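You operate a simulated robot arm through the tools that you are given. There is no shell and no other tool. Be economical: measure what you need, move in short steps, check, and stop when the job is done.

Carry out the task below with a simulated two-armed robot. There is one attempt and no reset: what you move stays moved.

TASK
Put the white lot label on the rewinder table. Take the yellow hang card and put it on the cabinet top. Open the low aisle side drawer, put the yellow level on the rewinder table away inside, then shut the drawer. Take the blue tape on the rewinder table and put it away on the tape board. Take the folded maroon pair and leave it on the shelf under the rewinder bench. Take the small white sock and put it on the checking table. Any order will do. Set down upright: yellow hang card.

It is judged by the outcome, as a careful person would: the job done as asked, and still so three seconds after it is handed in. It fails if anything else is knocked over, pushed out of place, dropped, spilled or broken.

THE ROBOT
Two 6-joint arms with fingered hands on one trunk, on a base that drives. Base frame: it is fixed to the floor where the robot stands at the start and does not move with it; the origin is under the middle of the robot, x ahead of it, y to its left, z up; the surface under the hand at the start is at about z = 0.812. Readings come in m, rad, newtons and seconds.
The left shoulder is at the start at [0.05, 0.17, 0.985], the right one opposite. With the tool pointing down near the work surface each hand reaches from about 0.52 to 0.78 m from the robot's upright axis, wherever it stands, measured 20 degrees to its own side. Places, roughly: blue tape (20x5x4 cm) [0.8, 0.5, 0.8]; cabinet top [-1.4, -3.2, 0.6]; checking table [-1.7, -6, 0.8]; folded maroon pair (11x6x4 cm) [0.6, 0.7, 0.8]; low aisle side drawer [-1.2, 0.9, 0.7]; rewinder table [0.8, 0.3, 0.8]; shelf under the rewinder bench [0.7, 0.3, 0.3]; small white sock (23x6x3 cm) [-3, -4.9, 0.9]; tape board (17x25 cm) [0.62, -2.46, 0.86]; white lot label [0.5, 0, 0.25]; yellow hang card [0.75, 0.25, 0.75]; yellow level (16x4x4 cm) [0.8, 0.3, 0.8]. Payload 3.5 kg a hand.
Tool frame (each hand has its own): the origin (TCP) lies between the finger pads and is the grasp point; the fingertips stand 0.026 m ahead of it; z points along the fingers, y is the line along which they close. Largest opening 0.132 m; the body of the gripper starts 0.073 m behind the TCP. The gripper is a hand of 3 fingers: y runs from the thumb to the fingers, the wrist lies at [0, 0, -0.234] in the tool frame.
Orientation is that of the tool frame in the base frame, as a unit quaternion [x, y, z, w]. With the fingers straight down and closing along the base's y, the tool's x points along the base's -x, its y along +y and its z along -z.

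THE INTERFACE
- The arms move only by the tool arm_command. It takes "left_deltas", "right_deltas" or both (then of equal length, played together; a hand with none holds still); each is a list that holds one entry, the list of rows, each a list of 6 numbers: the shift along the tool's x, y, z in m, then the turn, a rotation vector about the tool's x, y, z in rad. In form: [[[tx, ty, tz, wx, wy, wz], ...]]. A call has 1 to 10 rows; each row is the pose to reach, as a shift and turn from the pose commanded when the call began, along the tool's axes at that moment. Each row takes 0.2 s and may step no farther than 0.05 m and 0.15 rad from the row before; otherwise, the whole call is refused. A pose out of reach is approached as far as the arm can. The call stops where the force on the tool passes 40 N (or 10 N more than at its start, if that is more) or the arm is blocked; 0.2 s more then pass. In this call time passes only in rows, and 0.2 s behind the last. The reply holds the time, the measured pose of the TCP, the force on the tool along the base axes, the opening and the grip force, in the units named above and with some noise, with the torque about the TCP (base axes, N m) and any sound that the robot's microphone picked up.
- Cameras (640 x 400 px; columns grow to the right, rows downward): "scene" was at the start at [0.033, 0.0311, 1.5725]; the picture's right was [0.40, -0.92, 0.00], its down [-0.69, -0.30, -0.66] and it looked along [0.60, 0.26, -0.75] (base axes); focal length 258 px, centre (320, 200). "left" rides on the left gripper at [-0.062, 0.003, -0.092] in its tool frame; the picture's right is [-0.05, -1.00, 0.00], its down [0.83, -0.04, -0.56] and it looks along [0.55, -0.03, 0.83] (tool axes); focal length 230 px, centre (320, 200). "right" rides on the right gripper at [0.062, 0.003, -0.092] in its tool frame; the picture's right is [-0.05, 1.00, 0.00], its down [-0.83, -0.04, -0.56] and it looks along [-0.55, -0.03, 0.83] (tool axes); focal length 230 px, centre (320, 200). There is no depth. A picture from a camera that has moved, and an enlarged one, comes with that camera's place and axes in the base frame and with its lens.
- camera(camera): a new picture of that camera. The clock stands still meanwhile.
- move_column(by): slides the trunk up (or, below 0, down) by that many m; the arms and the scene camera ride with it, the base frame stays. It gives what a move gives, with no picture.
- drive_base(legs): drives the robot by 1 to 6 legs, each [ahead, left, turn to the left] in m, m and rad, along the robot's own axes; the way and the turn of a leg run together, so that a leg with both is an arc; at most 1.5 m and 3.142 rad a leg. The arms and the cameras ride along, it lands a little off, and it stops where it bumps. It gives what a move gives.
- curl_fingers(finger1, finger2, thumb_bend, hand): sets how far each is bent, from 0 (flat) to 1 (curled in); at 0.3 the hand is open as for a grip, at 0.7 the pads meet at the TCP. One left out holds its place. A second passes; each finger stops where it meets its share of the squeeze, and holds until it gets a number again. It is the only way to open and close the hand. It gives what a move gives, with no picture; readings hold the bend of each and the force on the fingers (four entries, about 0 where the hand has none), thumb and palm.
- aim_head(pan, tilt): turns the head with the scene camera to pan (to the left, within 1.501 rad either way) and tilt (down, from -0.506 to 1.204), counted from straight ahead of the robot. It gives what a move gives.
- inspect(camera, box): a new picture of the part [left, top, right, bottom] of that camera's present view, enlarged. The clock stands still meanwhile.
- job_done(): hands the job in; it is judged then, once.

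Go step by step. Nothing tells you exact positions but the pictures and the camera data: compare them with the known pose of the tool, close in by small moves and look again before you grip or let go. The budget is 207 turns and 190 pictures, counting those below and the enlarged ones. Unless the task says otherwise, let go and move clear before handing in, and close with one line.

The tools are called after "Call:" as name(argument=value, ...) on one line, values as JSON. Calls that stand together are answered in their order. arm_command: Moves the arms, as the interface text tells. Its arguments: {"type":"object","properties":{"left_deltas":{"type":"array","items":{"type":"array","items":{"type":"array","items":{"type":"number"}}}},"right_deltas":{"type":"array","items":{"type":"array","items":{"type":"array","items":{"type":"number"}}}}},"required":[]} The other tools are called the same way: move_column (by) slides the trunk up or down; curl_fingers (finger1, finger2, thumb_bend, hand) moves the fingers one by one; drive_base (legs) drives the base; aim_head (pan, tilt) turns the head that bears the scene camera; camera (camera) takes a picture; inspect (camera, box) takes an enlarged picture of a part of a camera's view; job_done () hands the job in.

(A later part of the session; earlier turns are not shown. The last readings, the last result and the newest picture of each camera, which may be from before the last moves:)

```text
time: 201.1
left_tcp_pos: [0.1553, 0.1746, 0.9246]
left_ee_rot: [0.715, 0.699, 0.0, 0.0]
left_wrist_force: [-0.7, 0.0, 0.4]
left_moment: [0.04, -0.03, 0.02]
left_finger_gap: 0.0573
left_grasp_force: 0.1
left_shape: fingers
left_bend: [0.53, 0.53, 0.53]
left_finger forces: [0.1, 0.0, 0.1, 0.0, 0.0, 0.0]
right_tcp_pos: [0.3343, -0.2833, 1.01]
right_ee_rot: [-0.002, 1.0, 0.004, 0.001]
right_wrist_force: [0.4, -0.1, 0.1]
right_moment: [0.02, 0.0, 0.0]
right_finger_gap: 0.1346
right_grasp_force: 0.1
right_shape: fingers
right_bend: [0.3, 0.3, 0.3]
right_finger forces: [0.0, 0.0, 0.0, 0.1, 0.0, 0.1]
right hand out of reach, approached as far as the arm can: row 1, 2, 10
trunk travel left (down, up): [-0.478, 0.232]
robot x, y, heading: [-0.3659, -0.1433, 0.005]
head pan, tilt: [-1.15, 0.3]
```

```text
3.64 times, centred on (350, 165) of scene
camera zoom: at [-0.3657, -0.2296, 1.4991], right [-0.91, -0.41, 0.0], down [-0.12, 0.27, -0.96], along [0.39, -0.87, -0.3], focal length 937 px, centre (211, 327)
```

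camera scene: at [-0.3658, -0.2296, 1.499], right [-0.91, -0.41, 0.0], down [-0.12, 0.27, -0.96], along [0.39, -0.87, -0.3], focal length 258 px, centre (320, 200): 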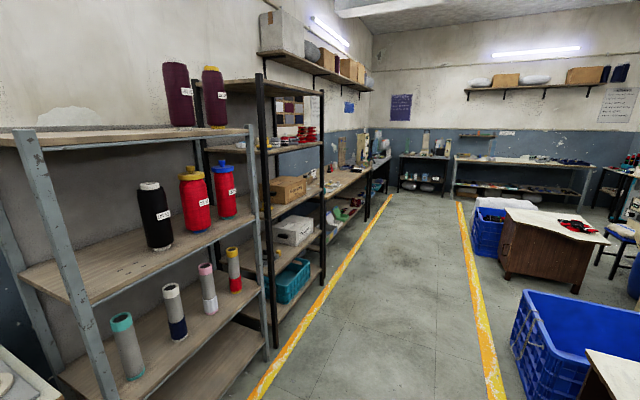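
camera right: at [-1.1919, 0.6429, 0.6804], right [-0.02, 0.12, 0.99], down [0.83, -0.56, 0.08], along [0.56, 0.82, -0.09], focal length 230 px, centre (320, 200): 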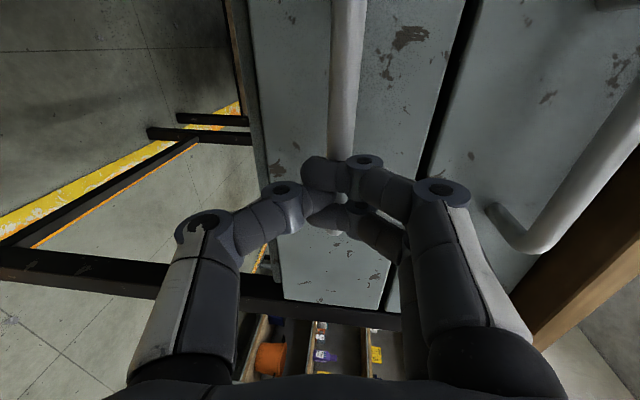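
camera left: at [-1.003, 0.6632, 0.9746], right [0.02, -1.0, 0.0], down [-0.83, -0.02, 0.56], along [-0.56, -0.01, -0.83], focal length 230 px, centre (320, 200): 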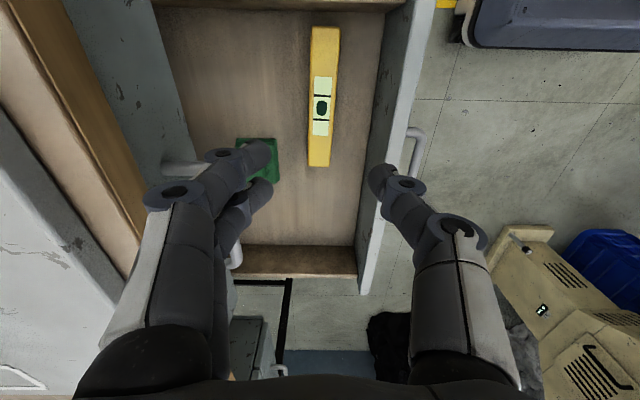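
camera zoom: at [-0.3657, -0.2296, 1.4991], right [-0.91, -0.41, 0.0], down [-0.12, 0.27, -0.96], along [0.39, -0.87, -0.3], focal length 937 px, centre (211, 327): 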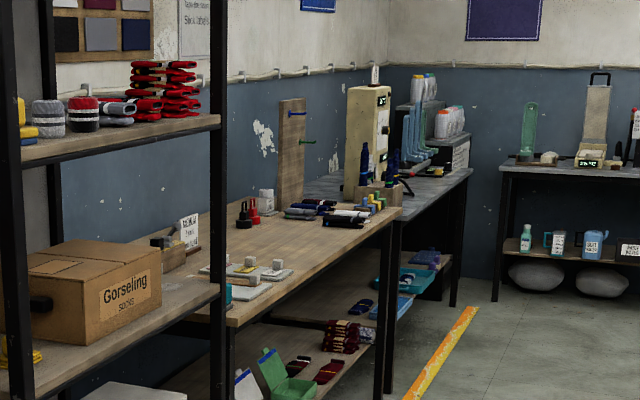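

The tape board is a flat board on the bench further along. Now I'll fetch the tape by its white cube with the left hand; first raise and tuck the right hand, then drive up.

Call:
move_column(by=0.15)

Call:
arm_command(right_deltas=[[[0.04, -0.028, 0, 0, 0, 0], [0.08, -0.056, 0, 0, 0, 0], [0.12, -0.084, 0, 0, 0, 0], [0.16, -0.112, 0, 0, 0, 0], [0.19, -0.14, 0, 0, 0, 0]]])

Call:
drive_base(legs=[[0, 0.3, 0], [0.436, 0, -0.004]])

Call:
camera(camera="left")

Call:
camera(camera="right")

```text
time: 202.8
left_tcp_pos: [0.155, 0.1755, 1.0736]
left_ee_rot: [0.716, 0.699, 0.0, -0.001]
left_wrist_force: [0.1, 0.5, -0.6]
left_moment: [-0.02, -0.01, -0.02]
left_finger_gap: 0.0569
left_grasp_force: 0.0
left_shape: fingers
left_bend: [0.53, 0.53, 0.53]
left_finger forces: [0.0, 0.0, 0.0, 0.0, 0.0, 0.0]
right_tcp_pos: [0.3323, -0.2829, 1.1606]
right_ee_rot: [-0.003, 1.0, 0.003, 0.002]
right_wrist_force: [-0.2, -0.2, 1.5]
right_moment: [0.07, -0.02, -0.05]
right_finger_gap: 0.1347
right_grasp_force: 0.0
right_shape: fingers
right_bend: [0.3, 0.3, 0.3]
right_finger forces: [0.0, 0.0, 0.1, 0.1, 0.0, 0.1]
trunk travel left (down, up): [-0.628, 0.082]
robot x, y, heading: [-0.3662, -0.1428, 0.007]
head pan, tilt: [-1.15, 0.3]
```

```text
time: 204.1
left_tcp_pos: [0.1547, 0.1751, 1.0754]
left_ee_rot: [0.716, 0.698, 0.0, -0.001]
left_wrist_force: [-0.4, 0.6, 0.9]
left_moment: [0.02, 0.0, -0.01]
left_finger_gap: 0.0571
left_grasp_force: 0.1
left_shape: fingers
left_bend: [0.53, 0.53, 0.53]
left_finger forces: [0.1, 0.1, 0.0, 0.0, 0.0, 0.0]
right_tcp_pos: [0.1531, -0.4268, 1.1405]
right_ee_rot: [-0.003, 1.0, 0.002, 0.005]
right_wrist_force: [0.5, 0.2, 0.6]
right_moment: [0.02, 0.0, -0.01]
right_finger_gap: 0.1344
right_grasp_force: 0.0
right_shape: fingers
right_bend: [0.3, 0.3, 0.3]
right_finger forces: [0.0, 0.0, 0.0, 0.0, 0.0, 0.0]
right hand out of reach, approached as far as the arm can: row 4, 5
trunk travel left (down, up): [-0.628, 0.082]
robot x, y, heading: [-0.3666, -0.1479, 0.007]
head pan, tilt: [-1.15, 0.3]
```

```text
time: 208.3
left_tcp_pos: [0.5905, 0.4705, 1.0727]
left_ee_rot: [0.718, 0.697, 0.0, -0.001]
left_wrist_force: [0.8, 0.5, -0.6]
left_moment: [0.02, 0.02, 0.0]
left_finger_gap: 0.0571
left_grasp_force: 0.0
left_shape: fingers
left_bend: [0.53, 0.53, 0.53]
left_finger forces: [0.0, 0.1, 0.1, 0.0, 0.0, 0.1]
right_tcp_pos: [0.5845, -0.1315, 1.1402]
right_ee_rot: [0.001, 1.0, 0.002, 0.005]
right_wrist_force: [0.3, -0.1, 0.4]
right_moment: [0.03, 0.0, 0.01]
right_finger_gap: 0.1344
right_grasp_force: 0.1
right_shape: fingers
right_bend: [0.3, 0.3, 0.3]
right_finger forces: [0.0, 0.1, 0.1, 0.1, 0.0, 0.0]
trunk travel left (down, up): [-0.628, 0.082]
robot x, y, heading: [0.0653, 0.1545, -0.001]
head pan, tilt: [-1.15, 0.3]
```

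```text
116 pictures are left
camera left: at [0.5896, 0.409, 1.1673], right [-1.0, -0.02, 0.0], down [-0.02, 0.83, 0.56], along [-0.01, 0.56, -0.83], focal length 230 px, centre (320, 200)
```

left: 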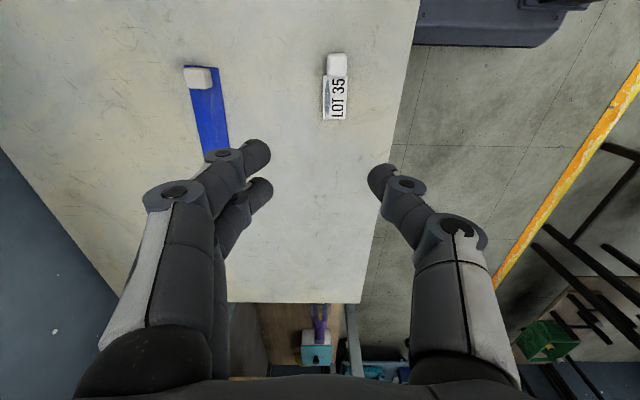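

```text
115 pictures are left
camera right: at [0.5214, -0.1284, 1.2304], right [0.05, 1.0, 0.0], down [0.82, -0.05, 0.56], along [0.56, -0.03, -0.83], focal length 230 px, centre (320, 200)
```

right: 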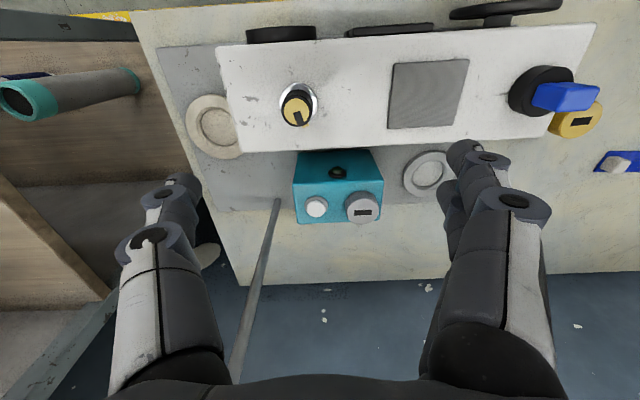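

The tape's cube is at about (0.747, 0.448). Moving over it and partly down.

Call:
arm_command(left_deltas=[[[-0.004, 0.035, 0.03, 0, 0, 0.04], [-0.009, 0.08, 0.05, 0, 0, 0.08], [-0.013, 0.12, 0.07, 0, 0, 0.08], [-0.0176, 0.157, 0.1, 0, 0, 0.08], [-0.0176, 0.157, 0.14, 0, 0, 0.08], [-0.0176, 0.157, 0.175, 0, 0, 0.08]]])

Call:
camera(camera="left")

```text
time: 209.7
left_tcp_pos: [0.7451, 0.4479, 0.8998]
left_ee_rot: [0.745, 0.667, 0.001, 0.0]
left_wrist_force: [-0.7, -1.0, 0.2]
left_moment: [0.07, 0.04, 0.01]
left_finger_gap: 0.0571
left_grasp_force: 0.1
left_shape: fingers
left_bend: [0.53, 0.53, 0.53]
left_finger forces: [0.0, 0.0, 0.0, 0.0, 0.0, 0.1]
right_tcp_pos: [0.5852, -0.132, 1.1393]
right_ee_rot: [0.001, 1.0, 0.002, 0.005]
right_wrist_force: [-0.5, 0.4, 0.6]
right_moment: [-0.03, -0.02, 0.0]
right_finger_gap: 0.1346
right_grasp_force: 0.1
right_shape: fingers
right_bend: [0.3, 0.3, 0.3]
right_finger forces: [0.1, 0.1, 0.0, 0.0, 0.1, 0.0]
trunk travel left (down, up): [-0.628, 0.082]
robot x, y, heading: [0.0682, 0.1568, 0.004]
head pan, tilt: [-1.15, 0.3]
```

```text
114 pictures are left
camera left: at [0.7403, 0.387, 0.9927], right [-1.0, 0.06, 0.0], down [0.05, 0.83, 0.56], along [0.03, 0.55, -0.83], focal length 230 px, centre (320, 200)
```

left: 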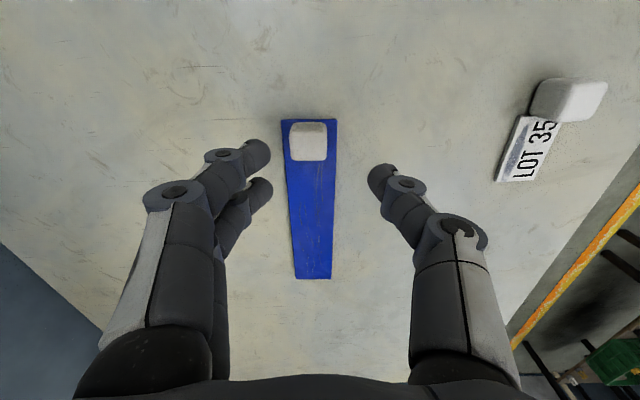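

Small correction, then down to the cube and grip.

Call:
arm_command(left_deltas=[[[-0.006, 0.007, 0.03, 0, 0, 0], [-0.006, 0.007, 0.05, 0, 0, 0], [-0.006, 0.007, 0.061, 0, 0, 0]]])

Call:
curl_fingers(hand="left", finger1=0.75, finger2=0.75, thumb_bend=0.75)

Call:
camera(camera="left")

```text
time: 210.5
left_tcp_pos: [0.7527, 0.4424, 0.8388]
left_ee_rot: [0.745, 0.667, 0.0, 0.0]
left_wrist_force: [0.0, -0.7, 0.1]
left_moment: [-0.05, -0.02, 0.0]
left_finger_gap: 0.0573
left_grasp_force: 0.0
left_shape: fingers
left_bend: [0.53, 0.53, 0.53]
left_finger forces: [0.1, 0.1, 0.0, 0.0, 0.0, 0.1]
right_tcp_pos: [0.5848, -0.1319, 1.1396]
right_ee_rot: [0.001, 1.0, 0.002, 0.005]
right_wrist_force: [0.8, -0.1, 0.0]
right_moment: [0.02, -0.04, 0.02]
right_finger_gap: 0.1344
right_grasp_force: 0.0
right_shape: fingers
right_bend: [0.3, 0.3, 0.3]
right_finger forces: [0.0, 0.0, 0.1, 0.1, 0.0, 0.0]
trunk travel left (down, up): [-0.628, 0.082]
robot x, y, heading: [0.0703, 0.1547, -0.002]
head pan, tilt: [-1.15, 0.3]
```

```text
time: 211.5
left_tcp_pos: [0.7512, 0.4423, 0.8403]
left_ee_rot: [0.746, 0.666, 0.0, -0.001]
left_wrist_force: [-1.2, 0.0, 0.4]
left_moment: [0.0, 0.0, -0.02]
left_finger_gap: 0.0037
left_grasp_force: 10.5
left_shape: fingers
left_bend: [0.75, 0.62, 0.69]
left_finger forces: [0.1, 10.9, 0.0, 0.0, 11.2, 0.1]
right_tcp_pos: [0.5837, -0.1308, 1.1398]
right_ee_rot: [0.001, 1.0, 0.002, 0.005]
right_wrist_force: [0.8, -0.6, 0.9]
right_moment: [0.0, 0.04, 0.04]
right_finger_gap: 0.1345
right_grasp_force: 0.0
right_shape: fingers
right_bend: [0.3, 0.3, 0.3]
right_finger forces: [0.0, 0.0, 0.0, 0.0, 0.1, 0.1]
trunk travel left (down, up): [-0.628, 0.082]
robot x, y, heading: [0.0648, 0.1503, 0.0]
head pan, tilt: [-1.15, 0.3]
```

```text
113 pictures are left
camera left: at [0.7465, 0.3798, 0.9326], right [-1.0, 0.06, 0.0], down [0.05, 0.83, 0.56], along [0.03, 0.55, -0.83], focal length 230 px, centre (320, 200)
```

left: 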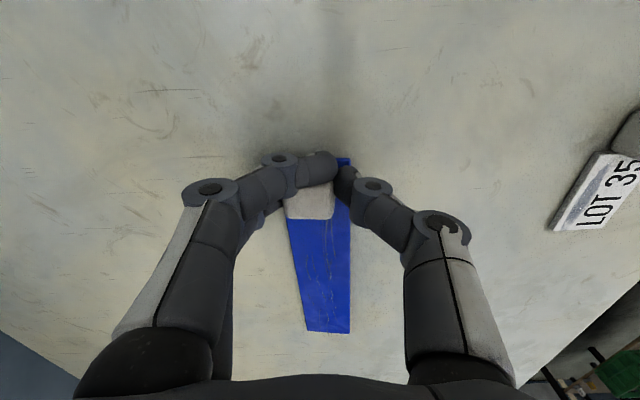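

One finger missed the cube. Opening to look again.

Call:
curl_fingers(hand="left", finger1=0.5, finger2=0.5, thumb_bend=0.5)

Call:
camera(camera="left")

```text
time: 212.5
left_tcp_pos: [0.7506, 0.4405, 0.8391]
left_ee_rot: [0.745, 0.667, 0.0, 0.0]
left_wrist_force: [-1.0, -0.6, 1.2]
left_moment: [0.02, -0.01, -0.01]
left_finger_gap: 0.0672
left_grasp_force: 0.0
left_shape: fingers
left_bend: [0.5, 0.5, 0.5]
left_finger forces: [0.0, 0.1, 0.0, 0.1, 0.0, 0.1]
right_tcp_pos: [0.5842, -0.1307, 1.1406]
right_ee_rot: [0.001, 1.0, 0.002, 0.005]
right_wrist_force: [-0.3, 0.6, -0.6]
right_moment: [-0.02, -0.03, 0.01]
right_finger_gap: 0.1343
right_grasp_force: 0.1
right_shape: fingers
right_bend: [0.3, 0.3, 0.3]
right_finger forces: [0.1, 0.1, 0.1, 0.0, 0.0, 0.1]
trunk travel left (down, up): [-0.628, 0.082]
robot x, y, heading: [0.0691, 0.1566, 0.002]
head pan, tilt: [-1.15, 0.3]
```

```text
112 pictures are left
camera left: at [0.7466, 0.3798, 0.9325], right [-1.0, 0.06, 0.0], down [0.05, 0.83, 0.56], along [0.03, 0.55, -0.83], focal length 230 px, centre (320, 200)
```

left: 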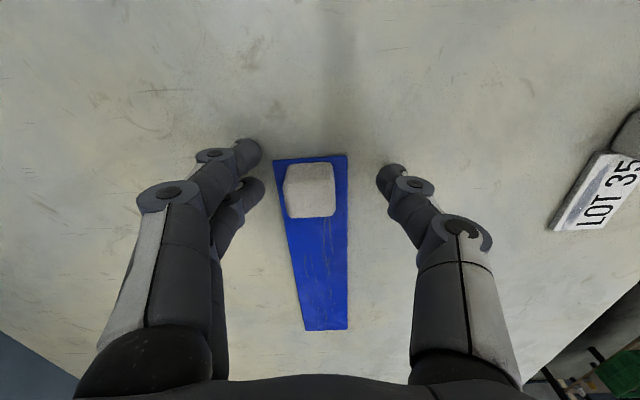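

The cube is centred; the pads closed just above its top. Going 10 mm lower and re-gripping.

Call:
arm_command(left_deltas=[[[0.002, 0.004, 0.005, 0, 0, 0], [0.002, 0.004, 0.01, 0, 0, 0]]])

Call:
curl_fingers(hand="left", finger1=0.75, finger2=0.75, thumb_bend=0.75)

Call:
camera(camera="left")

```text
time: 213.1
left_tcp_pos: [0.7553, 0.4435, 0.8324]
left_ee_rot: [0.745, 0.667, 0.001, 0.002]
left_wrist_force: [0.8, 0.2, 22.1]
left_moment: [0.05, 0.56, 0.01]
left_finger_gap: 0.0674
left_grasp_force: 10.6
left_shape: fingers
left_bend: [0.5, 0.5, 0.51]
left_finger forces: [2.7, 2.0, 0.0, 0.1, 17.3, 0.0]
right_tcp_pos: [0.5835, -0.1328, 1.141]
right_ee_rot: [0.0, 1.0, 0.003, 0.006]
right_wrist_force: [0.0, 0.3, -0.1]
right_moment: [-0.02, -0.01, -0.02]
right_finger_gap: 0.1345
right_grasp_force: 0.0
right_shape: fingers
right_bend: [0.3, 0.3, 0.3]
right_finger forces: [0.1, 0.0, 0.0, 0.0, 0.0, 0.0]
trunk travel left (down, up): [-0.628, 0.082]
robot x, y, heading: [0.0644, 0.1555, -0.004]
head pan, tilt: [-1.15, 0.3]
```

```text
time: 214.1
left_tcp_pos: [0.7549, 0.4419, 0.832]
left_ee_rot: [0.746, 0.666, 0.001, -0.001]
left_wrist_force: [-6.4, -0.3, 17.9]
left_moment: [0.17, 0.27, 0.02]
left_finger_gap: 0.0108
left_grasp_force: 25.8
left_shape: fingers
left_bend: [0.74, 0.69, 0.68]
left_finger forces: [4.1, 20.5, 0.0, 0.0, 27.7, 0.1]
right_tcp_pos: [0.5823, -0.1312, 1.14]
right_ee_rot: [0.001, 1.0, 0.004, 0.007]
right_wrist_force: [0.5, 0.2, -0.2]
right_moment: [0.01, -0.01, 0.01]
right_finger_gap: 0.1342
right_grasp_force: 0.1
right_shape: fingers
right_bend: [0.3, 0.3, 0.3]
right_finger forces: [0.1, 0.1, 0.1, 0.0, 0.0, 0.0]
trunk travel left (down, up): [-0.628, 0.082]
robot x, y, heading: [0.0661, 0.157, -0.002]
head pan, tilt: [-1.15, 0.3]
```

```text
111 pictures are left
camera left: at [0.7496, 0.3811, 0.9234], right [-1.0, 0.06, 0.0], down [0.05, 0.83, 0.56], along [0.03, 0.55, -0.83], focal length 230 px, centre (320, 200)
```

left: 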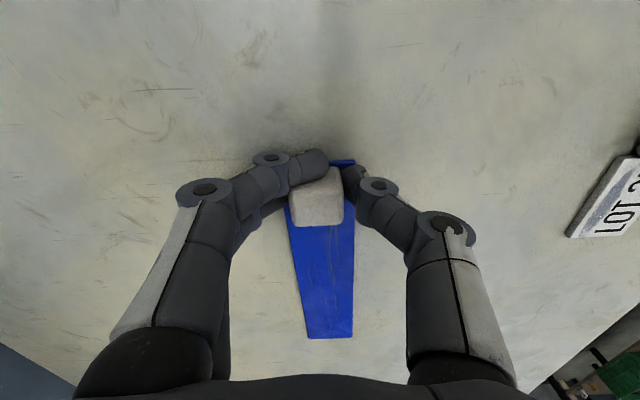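

Finger 1 passes the cube's near end, so the hand must shift about 9 mm along the tape. Reopening, shifting, re-gripping.

Call:
curl_fingers(hand="left", finger1=0.5, finger2=0.5, thumb_bend=0.5)

Call:
arm_command(left_deltas=[[[0, 0, -0.006, 0, 0, 0], [0.01, 0.001, -0.006, 0, 0, 0], [0.01, 0.001, -0.001, 0, 0, 0]]])

Call:
camera(camera="left")

Call:
curl_fingers(hand="left", finger1=0.75, finger2=0.75, thumb_bend=0.75)

Call:
camera(camera="left")

```text
time: 215.1
left_tcp_pos: [0.7552, 0.4432, 0.8308]
left_ee_rot: [0.745, 0.667, 0.002, 0.0]
left_wrist_force: [4.5, 1.0, 32.8]
left_moment: [0.04, 0.21, 0.05]
left_finger_gap: 0.0572
left_grasp_force: 16.6
left_shape: fingers
left_bend: [0.5, 0.52, 0.55]
left_finger forces: [2.7, 7.4, 0.0, 0.1, 23.7, 0.0]
right_tcp_pos: [0.5824, -0.132, 1.1395]
right_ee_rot: [0.0, 1.0, 0.002, 0.006]
right_wrist_force: [0.7, 0.2, -0.3]
right_moment: [-0.03, -0.02, 0.02]
right_finger_gap: 0.1344
right_grasp_force: 0.0
right_shape: fingers
right_bend: [0.3, 0.3, 0.3]
right_finger forces: [0.0, 0.0, 0.0, 0.0, 0.0, 0.0]
trunk travel left (down, up): [-0.628, 0.082]
robot x, y, heading: [0.0642, 0.1565, 0.004]
head pan, tilt: [-1.15, 0.3]
```

```text
time: 215.9
left_tcp_pos: [0.7572, 0.4516, 0.833]
left_ee_rot: [0.746, 0.666, 0.001, 0.0]
left_wrist_force: [-0.4, -1.9, 25.1]
left_moment: [-0.04, 0.37, 0.03]
left_finger_gap: 0.0683
left_grasp_force: 12.2
left_shape: fingers
left_bend: [0.5, 0.51, 0.5]
left_finger forces: [4.4, 4.7, 0.0, 0.1, 16.0, 0.0]
right_tcp_pos: [0.5828, -0.1337, 1.1396]
right_ee_rot: [0.001, 1.0, 0.003, 0.006]
right_wrist_force: [0.5, -0.3, 1.2]
right_moment: [-0.03, 0.01, -0.01]
right_finger_gap: 0.1345
right_grasp_force: 0.1
right_shape: fingers
right_bend: [0.3, 0.3, 0.3]
right_finger forces: [0.0, 0.0, 0.0, 0.0, 0.0, 0.1]
trunk travel left (down, up): [-0.628, 0.082]
robot x, y, heading: [0.0663, 0.1535, -0.002]
head pan, tilt: [-1.15, 0.3]
```

```text
110 pictures are left
camera left: at [0.752, 0.3906, 0.9255], right [-1.0, 0.06, 0.0], down [0.05, 0.83, 0.56], along [0.03, 0.56, -0.83], focal length 230 px, centre (320, 200)
```

left: 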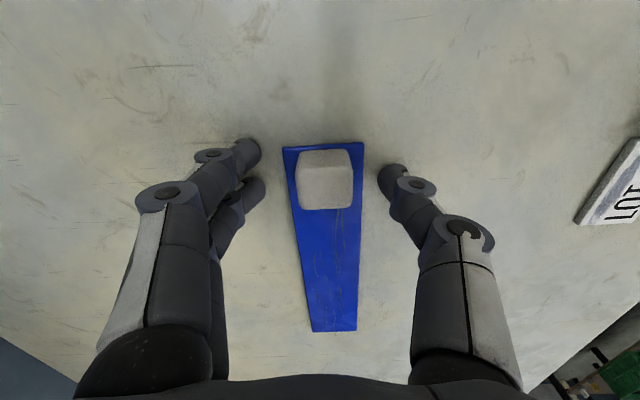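

```text
time: 216.9
left_tcp_pos: [0.757, 0.453, 0.8328]
left_ee_rot: [0.745, 0.667, 0.001, 0.0]
left_wrist_force: [-0.3, 2.3, 23.7]
left_moment: [0.06, -0.14, 0.16]
left_finger_gap: 0.031
left_grasp_force: 35.0
left_shape: fingers
left_bend: [0.65, 0.65, 0.66]
left_finger forces: [24.6, 16.9, 0.0, 0.0, 28.4, 0.1]
right_tcp_pos: [0.5835, -0.1326, 1.1411]
right_ee_rot: [0.001, 1.0, 0.002, 0.006]
right_wrist_force: [0.0, -0.5, 0.1]
right_moment: [0.0, 0.01, 0.01]
right_finger_gap: 0.1346
right_grasp_force: 0.0
right_shape: fingers
right_bend: [0.3, 0.3, 0.3]
right_finger forces: [0.0, 0.0, 0.0, 0.0, 0.1, 0.1]
trunk travel left (down, up): [-0.628, 0.082]
robot x, y, heading: [0.064, 0.1564, -0.001]
head pan, tilt: [-1.15, 0.3]
```

```text
109 pictures are left
camera left: at [0.7519, 0.3911, 0.9243], right [-1.0, 0.06, 0.0], down [0.05, 0.83, 0.56], along [0.03, 0.56, -0.83], focal length 230 px, centre (320, 200)
```

left: 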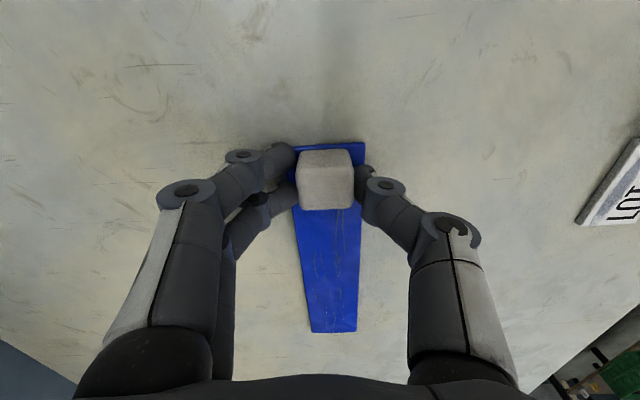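

All three fingers hold the cube. Lifting.

Call:
arm_command(left_deltas=[[[0, 0, -0.02, 0, 0, 0], [0, 0, -0.05, 0, 0, 0], [0, 0, -0.09, 0, 0, 0], [0, 0, -0.13, 0, 0, 0], [0, 0, -0.18, 0, 0, 0]]])

Call:
camera(camera="left")

Call:
aim_head(pan=0.4, tilt=0.7)

Call:
camera(camera="scene")

```text
time: 218.1
left_tcp_pos: [0.7582, 0.4526, 1.0104]
left_ee_rot: [0.746, 0.666, -0.001, 0.0]
left_wrist_force: [0.3, -0.6, -0.7]
left_moment: [-0.03, -0.01, 0.01]
left_finger_gap: 0.0307
left_grasp_force: 18.1
left_shape: fingers
left_bend: [0.65, 0.65, 0.66]
left_finger forces: [8.7, 7.8, 0.1, 0.1, 19.7, 0.0]
right_tcp_pos: [0.5845, -0.1317, 1.1407]
right_ee_rot: [0.002, 1.0, 0.001, 0.005]
right_wrist_force: [0.2, 0.0, 0.4]
right_moment: [0.02, 0.03, -0.01]
right_finger_gap: 0.1344
right_grasp_force: 0.1
right_shape: fingers
right_bend: [0.3, 0.3, 0.3]
right_finger forces: [0.0, 0.1, 0.1, 0.0, 0.0, 0.1]
trunk travel left (down, up): [-0.628, 0.082]
robot x, y, heading: [0.0663, 0.156, 0.0]
head pan, tilt: [-1.15, 0.3]
```

```text
108 pictures are left
camera left: at [0.7535, 0.3903, 1.103], right [-1.0, 0.06, 0.0], down [0.05, 0.83, 0.56], along [0.03, 0.55, -0.83], focal length 230 px, centre (320, 200)
```

left: 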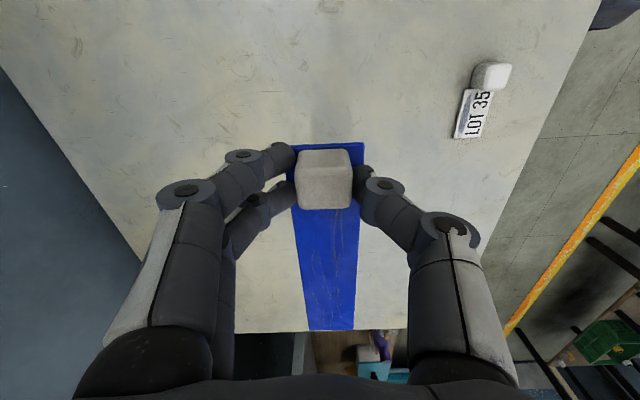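

```text
time: 219.8
left_tcp_pos: [0.7579, 0.4525, 1.0095]
left_ee_rot: [0.746, 0.666, 0.0, 0.001]
left_wrist_force: [-0.2, -0.8, -0.3]
left_moment: [-0.03, -0.02, -0.01]
left_finger_gap: 0.0308
left_grasp_force: 18.0
left_shape: fingers
left_bend: [0.65, 0.65, 0.66]
left_finger forces: [8.7, 7.8, 0.0, 0.0, 19.7, 0.1]
right_tcp_pos: [0.5848, -0.1322, 1.1421]
right_ee_rot: [0.001, 1.0, 0.002, 0.005]
right_wrist_force: [-0.6, -0.7, -0.6]
right_moment: [0.04, 0.02, -0.01]
right_finger_gap: 0.1346
right_grasp_force: 0.1
right_shape: fingers
right_bend: [0.3, 0.3, 0.3]
right_finger forces: [0.1, 0.0, 0.0, 0.0, 0.1, 0.0]
trunk travel left (down, up): [-0.628, 0.082]
robot x, y, heading: [0.0668, 0.1548, -0.005]
head pan, tilt: [0.4, 0.7]
```

```text
107 pictures are left
camera scene: at [0.1061, 0.1879, 1.613], right [0.39, -0.92, 0.0], down [-0.59, -0.25, -0.77], along [0.71, 0.3, -0.64], focal length 258 px, centre (320, 200)
```

scene: 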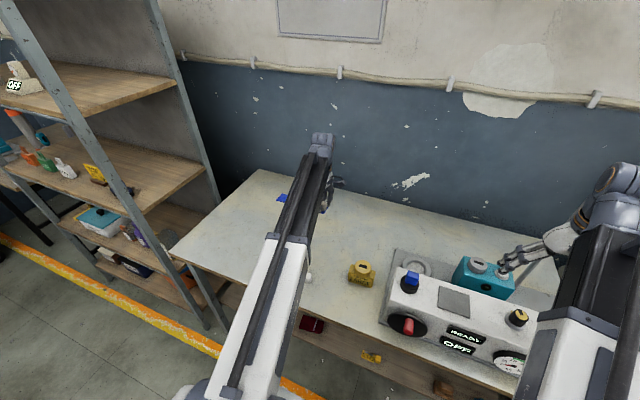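

Tape is held level. Now the card: cap centre triangulates to (0.638, 0.253), top z ≈ 0.884. Tucking the left arm and positioning the right hand over it.

Call:
arm_command(left_deltas=[[[-0.02, -0.031, 0, 0, 0, 0], [-0.04, -0.062, 0, 0, 0, 0], [-0.061, -0.094, 0, 0, 0, 0]]])

Call:
drive_base(legs=[[-0.03, 0.145, 0]])

Call:
arm_command(right_deltas=[[[-0.015, 0.047, 0, 0, 0, 0], [-0.03, 0.094, 0, 0, 0, 0], [-0.045, 0.141, 0, 0, 0, 0], [-0.06, 0.188, 0, 0, 0, 0], [-0.075, 0.235, 0.03, 0, 0, 0], [-0.075, 0.25, 0.07, 0, 0, 0], [-0.075, 0.25, 0.11, 0, 0, 0]]])

Call:
camera(camera="right")

```text
time: 220.6
left_tcp_pos: [0.6568, 0.4027, 1.0102]
left_ee_rot: [0.745, 0.667, 0.0, -0.001]
left_wrist_force: [-0.3, 0.2, -0.4]
left_moment: [-0.05, 0.01, 0.02]
left_finger_gap: 0.0306
left_grasp_force: 18.1
left_shape: fingers
left_bend: [0.65, 0.65, 0.66]
left_finger forces: [8.5, 7.9, 0.1, 0.0, 19.5, 0.0]
right_tcp_pos: [0.5841, -0.1308, 1.1394]
right_ee_rot: [0.001, 1.0, 0.002, 0.005]
right_wrist_force: [0.0, 0.3, -0.1]
right_moment: [0.02, 0.01, -0.02]
right_finger_gap: 0.1344
right_grasp_force: 0.1
right_shape: fingers
right_bend: [0.3, 0.3, 0.3]
right_finger forces: [0.1, 0.0, 0.0, 0.0, 0.0, 0.0]
trunk travel left (down, up): [-0.628, 0.082]
robot x, y, heading: [0.0676, 0.1571, -0.003]
head pan, tilt: [0.4, 0.7]
```

```text
time: 221.9
left_tcp_pos: [0.6274, 0.5492, 1.0087]
left_ee_rot: [0.745, 0.667, 0.0, 0.0]
left_wrist_force: [-0.3, -0.4, 0.0]
left_moment: [-0.06, -0.01, -0.05]
left_finger_gap: 0.0311
left_grasp_force: 18.6
left_shape: fingers
left_bend: [0.65, 0.65, 0.66]
left_finger forces: [8.6, 7.8, 0.0, 0.1, 19.6, 0.0]
right_tcp_pos: [0.5542, 0.0144, 1.1393]
right_ee_rot: [-0.001, 1.0, 0.002, 0.005]
right_wrist_force: [0.3, -0.1, -0.3]
right_moment: [-0.02, 0.01, -0.01]
right_finger_gap: 0.1346
right_grasp_force: 0.0
right_shape: fingers
right_bend: [0.3, 0.3, 0.3]
right_finger forces: [0.1, 0.1, 0.1, 0.0, 0.0, 0.0]
trunk travel left (down, up): [-0.628, 0.082]
robot x, y, heading: [0.0331, 0.2977, 0.001]
head pan, tilt: [0.4, 0.7]
```

```text
refused: row 5 steps farther than a row can; nothing moved
```

```text
106 pictures are left
camera right: at [0.4911, 0.0177, 1.2309], right [0.05, 1.0, 0.0], down [0.82, -0.05, 0.56], along [0.56, -0.03, -0.83], focal length 230 px, centre (320, 200)
```

right: 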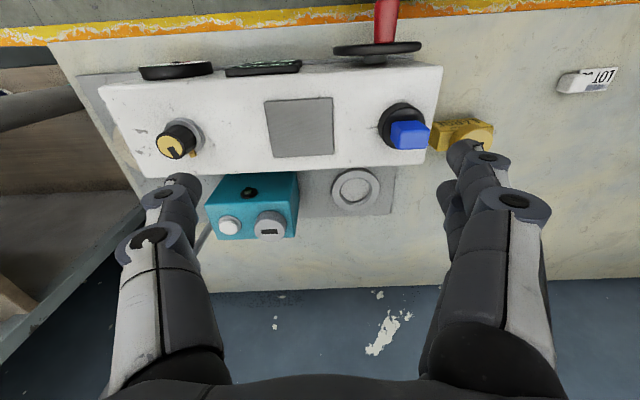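

The machine end is close to the card, so I'll yaw the right hand 90° to grip the card across its short (x) side, moving over it.

Call:
arm_command(right_deltas=[[[-0.008, 0.024, 0, 0, 0, 0.15], [-0.016, 0.048, 0, 0, 0, 0.3], [-0.024, 0.072, 0, 0, 0, 0.45], [-0.032, 0.096, 0, 0, 0, 0.6], [-0.04, 0.12, 0, 0, 0, 0.75], [-0.048, 0.144, 0, 0, 0, 0.9], [-0.056, 0.168, 0, 0, 0, 1.05], [-0.064, 0.192, 0, 0, 0, 1.2], [-0.072, 0.216, 0, 0, 0, 1.35], [-0.08, 0.24, 0, 0, 0, 1.5]]])

Call:
camera(camera="right")

```text
time: 224.1
left_tcp_pos: [0.6274, 0.5488, 1.0084]
left_ee_rot: [0.745, 0.667, 0.0, 0.0]
left_wrist_force: [-0.3, 0.0, -1.0]
left_moment: [-0.03, 0.0, 0.03]
left_finger_gap: 0.0305
left_grasp_force: 18.0
left_shape: fingers
left_bend: [0.65, 0.65, 0.66]
left_finger forces: [8.6, 7.8, 0.0, 0.1, 19.6, 0.1]
right_tcp_pos: [0.6344, 0.2543, 1.1418]
right_ee_rot: [0.683, 0.731, 0.005, 0.002]
right_wrist_force: [-0.3, 0.4, 0.7]
right_moment: [0.01, 0.0, 0.0]
right_finger_gap: 0.1345
right_grasp_force: 0.1
right_shape: fingers
right_bend: [0.3, 0.3, 0.3]
right_finger forces: [0.0, 0.0, 0.0, 0.1, 0.0, 0.1]
trunk travel left (down, up): [-0.628, 0.082]
robot x, y, heading: [0.0367, 0.299, -0.003]
head pan, tilt: [0.4, 0.7]
```

```text
105 pictures are left
camera right: at [0.6322, 0.316, 1.2333], right [1.0, 0.02, 0.01], down [0.01, -0.83, 0.55], along [0.02, -0.55, -0.83], focal length 230 px, centre (320, 200)
```

right: 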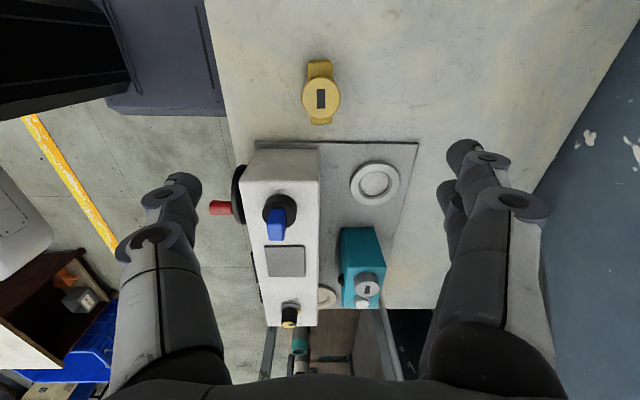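

Clear view: cap centre (0.639, 0.257), body thin along x. Narrowing the hand and descending in steps.

Call:
curl_fingers(hand="right", finger1=0.4, finger2=0.4, thumb_bend=0.4)

Call:
arm_command(right_deltas=[[[0.001, 0.0045, 0.045, 0, 0, 0], [0.001, 0.0045, 0.09, 0, 0, 0], [0.001, 0.0045, 0.135, 0, 0, 0], [0.001, 0.0045, 0.18, 0, 0, 0], [0.001, 0.0045, 0.215, 0, 0, 0]]])

Call:
camera(camera="right")

```text
time: 225.1
left_tcp_pos: [0.6271, 0.549, 1.009]
left_ee_rot: [0.744, 0.668, 0.001, 0.0]
left_wrist_force: [-0.5, 0.1, -0.1]
left_moment: [-0.03, 0.01, 0.02]
left_finger_gap: 0.031
left_grasp_force: 18.0
left_shape: fingers
left_bend: [0.65, 0.65, 0.66]
left_finger forces: [8.6, 7.9, 0.0, 0.1, 19.6, 0.0]
right_tcp_pos: [0.6344, 0.2538, 1.1425]
right_ee_rot: [0.683, 0.731, 0.005, 0.002]
right_wrist_force: [0.1, 0.1, 0.4]
right_moment: [-0.03, -0.04, 0.03]
right_finger_gap: 0.102
right_grasp_force: 0.1
right_shape: fingers
right_bend: [0.4, 0.4, 0.4]
right_finger forces: [0.0, 0.0, 0.0, 0.1, 0.0, 0.0]
trunk travel left (down, up): [-0.628, 0.082]
robot x, y, heading: [0.0393, 0.2978, -0.001]
head pan, tilt: [0.4, 0.7]
```

```text
time: 226.3
left_tcp_pos: [0.6269, 0.5486, 1.009]
left_ee_rot: [0.745, 0.667, 0.0, -0.001]
left_wrist_force: [-0.1, -0.5, -0.2]
left_moment: [-0.01, 0.01, 0.03]
left_finger_gap: 0.0308
left_grasp_force: 18.2
left_shape: fingers
left_bend: [0.65, 0.65, 0.66]
left_finger forces: [8.6, 7.8, 0.0, 0.0, 19.6, 0.1]
right_tcp_pos: [0.6416, 0.2569, 0.9278]
right_ee_rot: [0.682, 0.731, 0.006, 0.003]
right_wrist_force: [0.6, -0.1, -0.9]
right_moment: [0.01, -0.01, -0.03]
right_finger_gap: 0.102
right_grasp_force: 0.0
right_shape: fingers
right_bend: [0.4, 0.4, 0.4]
right_finger forces: [0.1, 0.1, 0.0, 0.0, 0.0, 0.0]
trunk travel left (down, up): [-0.628, 0.082]
robot x, y, heading: [0.0377, 0.2985, -0.002]
head pan, tilt: [0.4, 0.7]
```

```text
104 pictures are left
camera right: at [0.6389, 0.3176, 1.0182], right [1.0, 0.02, 0.01], down [0.01, -0.83, 0.55], along [0.02, -0.55, -0.83], focal length 230 px, centre (320, 200)
```

right: 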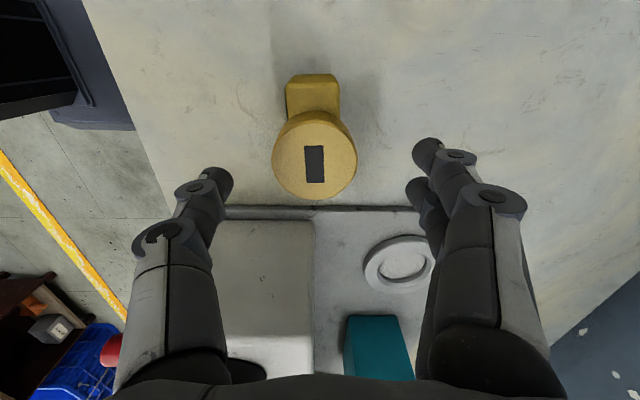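

Nearly centred. Final descent around the cap and grip.

Call:
arm_command(right_deltas=[[[0.004, -0.003, 0.025, 0, 0, 0], [0.004, -0.003, 0.045, 0, 0, 0], [0.004, -0.003, 0.061, 0, 0, 0]]])

Call:
camera(camera="right")

Call:
curl_fingers(hand="right", finger1=0.7, finger2=0.7, thumb_bend=0.7)

Call:
camera(camera="right")

```text
time: 227.1
left_tcp_pos: [0.6272, 0.5489, 1.0086]
left_ee_rot: [0.745, 0.667, 0.001, 0.0]
left_wrist_force: [0.4, -0.3, -0.3]
left_moment: [-0.01, -0.02, -0.01]
left_finger_gap: 0.0309
left_grasp_force: 18.3
left_shape: fingers
left_bend: [0.65, 0.65, 0.66]
left_finger forces: [8.6, 7.8, 0.0, 0.1, 19.6, 0.1]
right_tcp_pos: [0.6396, 0.2601, 0.8653]
right_ee_rot: [0.682, 0.731, 0.005, 0.003]
right_wrist_force: [0.0, -0.1, -0.2]
right_moment: [0.0, 0.03, 0.0]
right_finger_gap: 0.1018
right_grasp_force: 0.2
right_shape: fingers
right_bend: [0.4, 0.4, 0.4]
right_finger forces: [0.0, 0.0, 0.0, 0.1, 0.1, 0.0]
trunk travel left (down, up): [-0.628, 0.082]
robot x, y, heading: [0.0357, 0.3001, -0.001]
head pan, tilt: [0.4, 0.7]
```

```text
103 pictures are left
camera right: at [0.6365, 0.3217, 0.9565], right [1.0, 0.02, 0.01], down [0.01, -0.83, 0.55], along [0.02, -0.55, -0.83], focal length 230 px, centre (320, 200)
```

right: 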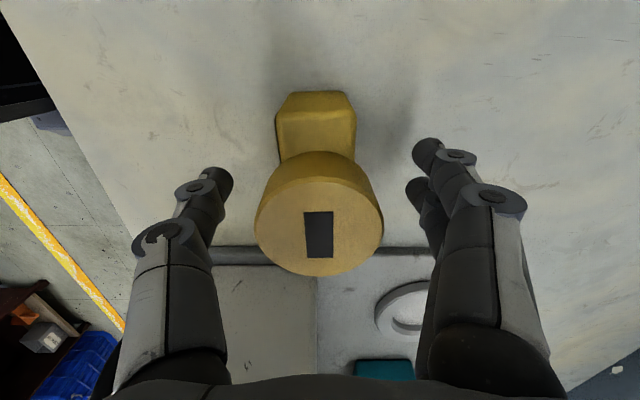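

```text
time: 228.1
left_tcp_pos: [0.6268, 0.5486, 1.0082]
left_ee_rot: [0.745, 0.667, 0.0, 0.0]
left_wrist_force: [-0.1, -0.7, -0.7]
left_moment: [0.03, 0.0, -0.02]
left_finger_gap: 0.0307
left_grasp_force: 17.7
left_shape: fingers
left_bend: [0.65, 0.65, 0.66]
left_finger forces: [8.6, 7.8, 0.0, 0.0, 19.5, 0.0]
right_tcp_pos: [0.6397, 0.2599, 0.8658]
right_ee_rot: [0.682, 0.731, 0.005, 0.002]
right_wrist_force: [-0.1, -0.1, 0.7]
right_moment: [-0.01, -0.01, -0.03]
right_finger_gap: 0.0355
right_grasp_force: 17.7
right_shape: fingers
right_bend: [0.6, 0.6, 0.65]
right_finger forces: [7.7, 10.1, 0.0, 0.0, 17.1, 0.1]
trunk travel left (down, up): [-0.628, 0.082]
robot x, y, heading: [0.0362, 0.3048, 0.003]
head pan, tilt: [0.4, 0.7]
```

```text
102 pictures are left
camera right: at [0.6366, 0.3217, 0.9569], right [1.0, 0.02, 0.01], down [0.01, -0.83, 0.55], along [0.02, -0.55, -0.83], focal length 230 px, centre (320, 200)
```

right: 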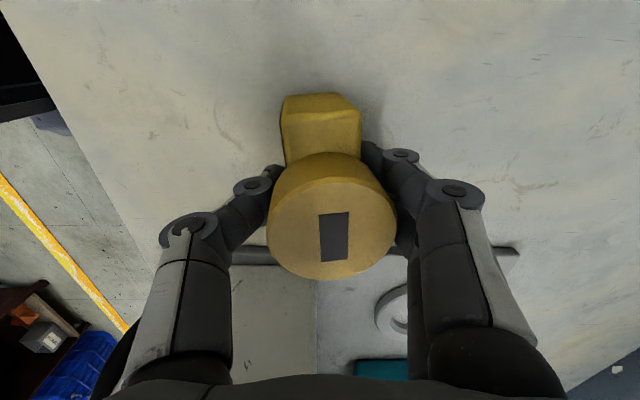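

Gripped the body just under the cap (gap 3.6 cm, 17.7 N). Lifting.

Call:
arm_command(right_deltas=[[[0, 0, -0.03, 0, 0, 0], [0, 0, -0.07, 0, 0, 0], [0, 0, -0.11, 0, 0, 0], [0, 0, -0.15, 0, 0, 0], [0, 0, -0.19, 0, 0, 0]]])

Call:
camera(camera="right")

Call:
camera(camera="scene")

```text
time: 229.3
left_tcp_pos: [0.6276, 0.5493, 1.0096]
left_ee_rot: [0.745, 0.667, 0.0, -0.001]
left_wrist_force: [0.5, 0.9, -0.4]
left_moment: [-0.02, -0.03, 0.0]
left_finger_gap: 0.0307
left_grasp_force: 18.2
left_shape: fingers
left_bend: [0.65, 0.65, 0.66]
left_finger forces: [8.7, 7.8, 0.0, 0.1, 19.6, 0.1]
right_tcp_pos: [0.6367, 0.2593, 1.0567]
right_ee_rot: [0.682, 0.731, 0.004, 0.003]
right_wrist_force: [0.2, -0.2, -1.1]
right_moment: [0.01, -0.02, 0.04]
right_finger_gap: 0.0355
right_grasp_force: 17.5
right_shape: fingers
right_bend: [0.6, 0.6, 0.65]
right_finger forces: [7.6, 10.0, 0.0, 0.0, 16.8, 0.0]
trunk travel left (down, up): [-0.628, 0.082]
robot x, y, heading: [0.0363, 0.2993, -0.005]
head pan, tilt: [0.4, 0.7]
```

```text
101 pictures are left
camera right: at [0.6338, 0.3207, 1.1484], right [1.0, 0.02, 0.01], down [0.01, -0.83, 0.55], along [0.02, -0.55, -0.83], focal length 230 px, centre (320, 200)
```

right: 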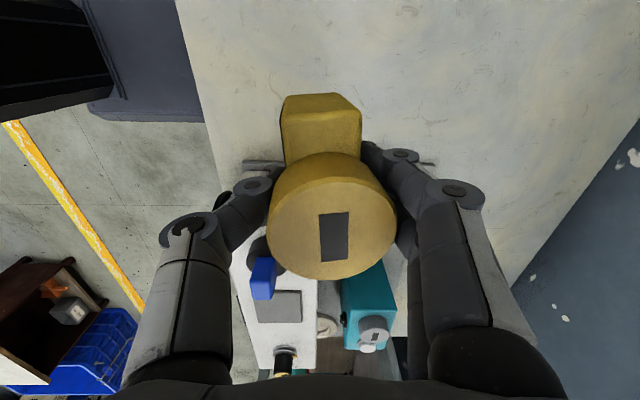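

```text
100 pictures are left
camera scene: at [0.0759, 0.3326, 1.6129], right [0.39, -0.92, 0.0], down [-0.59, -0.25, -0.76], along [0.7, 0.3, -0.64], focal length 258 px, centre (320, 200)
```

scene: 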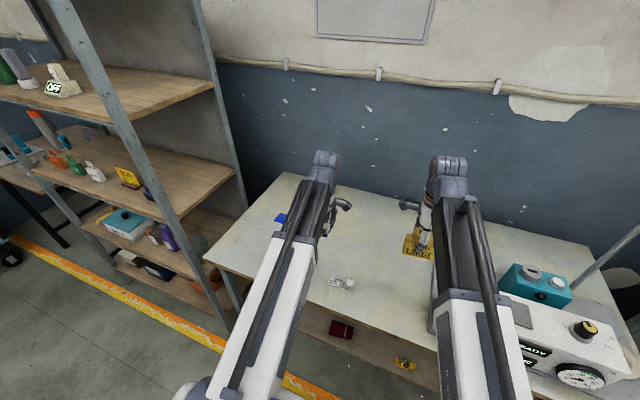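

Both items are held. Backing into the aisle, turning right, and driving along toward the tape board.

Call:
drive_base(legs=[[-0.36, 0, 0], [0, 0, -1.571], [1.0, 0, 0]])

Call:
aim_head(pan=0.5, tilt=0.45)

Call:
camera(camera="scene")

Call:
aim_head(pan=-0.6, tilt=0.45)

Call:
camera(camera="scene")

```text
time: 240.2
left_tcp_pos: [-0.0754, -1.2928, 1.009]
left_ee_rot: [0.998, -0.056, -0.001, 0.0]
left_wrist_force: [0.7, 0.3, -1.5]
left_moment: [0.01, 0.02, 0.02]
left_finger_gap: 0.0302
left_grasp_force: 17.0
left_shape: fingers
left_bend: [0.65, 0.65, 0.66]
left_finger forces: [8.1, 7.9, 0.0, 0.0, 18.3, 0.0]
right_tcp_pos: [-0.3637, -1.3024, 1.0565]
right_ee_rot: [0.999, 0.034, 0.001, 0.005]
right_wrist_force: [0.6, 0.6, -0.9]
right_moment: [0.03, -0.04, -0.01]
right_finger_gap: 0.035
right_grasp_force: 16.5
right_shape: fingers
right_bend: [0.6, 0.6, 0.65]
right_finger forces: [7.4, 9.5, 0.1, 0.1, 16.0, 0.0]
trunk travel left (down, up): [-0.628, 0.082]
robot x, y, heading: [-0.3187, -0.7017, -1.571]
head pan, tilt: [0.4, 0.7]
```

```text
time: 241.0
left_tcp_pos: [-0.0741, -1.2928, 1.0095]
left_ee_rot: [0.998, -0.055, 0.0, 0.0]
left_wrist_force: [0.0, -0.3, 0.0]
left_moment: [0.01, 0.05, 0.01]
left_finger_gap: 0.0302
left_grasp_force: 17.4
left_shape: fingers
left_bend: [0.65, 0.65, 0.66]
left_finger forces: [8.0, 7.8, 0.1, 0.1, 18.3, 0.0]
right_tcp_pos: [-0.3628, -1.3022, 1.0569]
right_ee_rot: [0.999, 0.035, 0.002, 0.006]
right_wrist_force: [-0.9, -0.1, -1.2]
right_moment: [0.01, -0.01, -0.03]
right_finger_gap: 0.0347
right_grasp_force: 16.8
right_shape: fingers
right_bend: [0.6, 0.6, 0.65]
right_finger forces: [7.4, 9.5, 0.0, 0.1, 16.0, 0.0]
trunk travel left (down, up): [-0.628, 0.082]
robot x, y, heading: [-0.323, -0.7008, -1.573]
head pan, tilt: [0.499, 0.45]
```

```text
99 pictures are left
camera scene: at [-0.2778, -0.7425, 1.6351], right [-0.88, -0.48, 0.0], down [-0.21, 0.38, -0.9], along [0.43, -0.79, -0.44], focal length 258 px, centre (320, 200)
```

scene: 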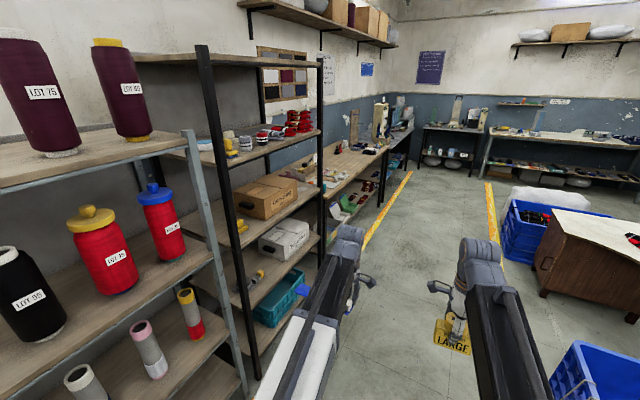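

```text
time: 242.3
left_tcp_pos: [-0.0745, -1.2927, 1.0092]
left_ee_rot: [0.998, -0.055, 0.0, -0.001]
left_wrist_force: [0.5, -0.3, -1.6]
left_moment: [0.02, -0.03, 0.01]
left_finger_gap: 0.0304
left_grasp_force: 17.4
left_shape: fingers
left_bend: [0.65, 0.65, 0.66]
left_finger forces: [8.1, 7.8, 0.0, 0.0, 18.4, 0.1]
right_tcp_pos: [-0.3639, -1.3023, 1.0565]
right_ee_rot: [0.999, 0.034, 0.002, 0.005]
right_wrist_force: [-0.2, -0.3, -1.3]
right_moment: [0.01, -0.03, 0.01]
right_finger_gap: 0.0347
right_grasp_force: 15.9
right_shape: fingers
right_bend: [0.6, 0.6, 0.65]
right_finger forces: [7.4, 9.6, 0.0, 0.1, 16.0, 0.1]
trunk travel left (down, up): [-0.628, 0.082]
robot x, y, heading: [-0.32, -0.7033, -1.563]
head pan, tilt: [-0.6, 0.45]
```

```text
98 pictures are left
camera scene: at [-0.3737, -0.7376, 1.6351], right [-0.83, 0.56, 0.0], down [0.25, 0.36, -0.9], along [-0.51, -0.74, -0.44], focal length 258 px, centre (320, 200)
```

scene: 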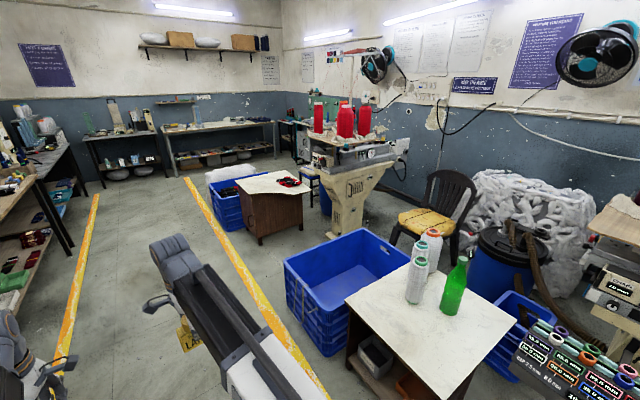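

Aisle is clear. Driving on to y ≈ -2.65 and turning left to face the bench.

Call:
drive_base(legs=[[1.0, 0, 0], [0.95, 0, 0], [0, 0, 1.565]])

Call:
aim_head(pan=0.15, tilt=0.75)

Call:
camera(camera="scene")

```text
time: 255.9
left_tcp_pos: [0.2683, -2.4154, 1.0094]
left_ee_rot: [0.751, 0.66, 0.0, 0.0]
left_wrist_force: [-0.9, 0.8, 0.2]
left_moment: [-0.05, -0.03, 0.01]
left_finger_gap: 0.0297
left_grasp_force: 16.2
left_shape: fingers
left_bend: [0.65, 0.65, 0.66]
left_finger forces: [7.7, 7.8, 0.0, 0.0, 17.9, 0.0]
right_tcp_pos: [0.2735, -2.7055, 1.0574]
right_ee_rot: [0.689, 0.724, 0.005, 0.002]
right_wrist_force: [0.2, -0.2, -0.4]
right_moment: [0.02, 0.01, 0.0]
right_finger_gap: 0.0345
right_grasp_force: 15.4
right_shape: fingers
right_bend: [0.6, 0.61, 0.66]
right_finger forces: [7.2, 8.9, 0.0, 0.1, 15.2, 0.0]
trunk travel left (down, up): [-0.628, 0.082]
robot x, y, heading: [-0.3303, -2.6511, -0.02]
head pan, tilt: [-0.6, 0.45]
```

```text
time: 257.0
left_tcp_pos: [0.2681, -2.4173, 1.0082]
left_ee_rot: [0.751, 0.661, 0.0, 0.001]
left_wrist_force: [-0.4, -0.3, -0.4]
left_moment: [-0.01, 0.01, 0.0]
left_finger_gap: 0.0299
left_grasp_force: 16.5
left_shape: fingers
left_bend: [0.65, 0.65, 0.66]
left_finger forces: [7.8, 7.9, 0.0, 0.1, 17.8, 0.0]
right_tcp_pos: [0.2732, -2.7045, 1.0575]
right_ee_rot: [0.689, 0.725, 0.005, 0.002]
right_wrist_force: [-0.5, -0.2, -0.8]
right_moment: [0.02, 0.0, -0.01]
right_finger_gap: 0.0345
right_grasp_force: 15.8
right_shape: fingers
right_bend: [0.6, 0.61, 0.66]
right_finger forces: [7.2, 8.9, 0.0, 0.0, 15.2, 0.0]
trunk travel left (down, up): [-0.628, 0.082]
robot x, y, heading: [-0.3306, -2.6575, -0.02]
head pan, tilt: [0.15, 0.75]
```

```text
97 pictures are left
camera scene: at [-0.2838, -2.6419, 1.6087], right [0.13, -0.99, 0.0], down [-0.68, -0.09, -0.73], along [0.73, 0.09, -0.68], focal length 258 px, centre (320, 200)
```

scene: 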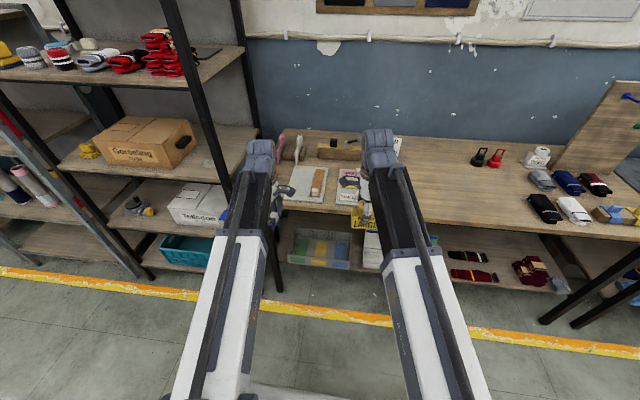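

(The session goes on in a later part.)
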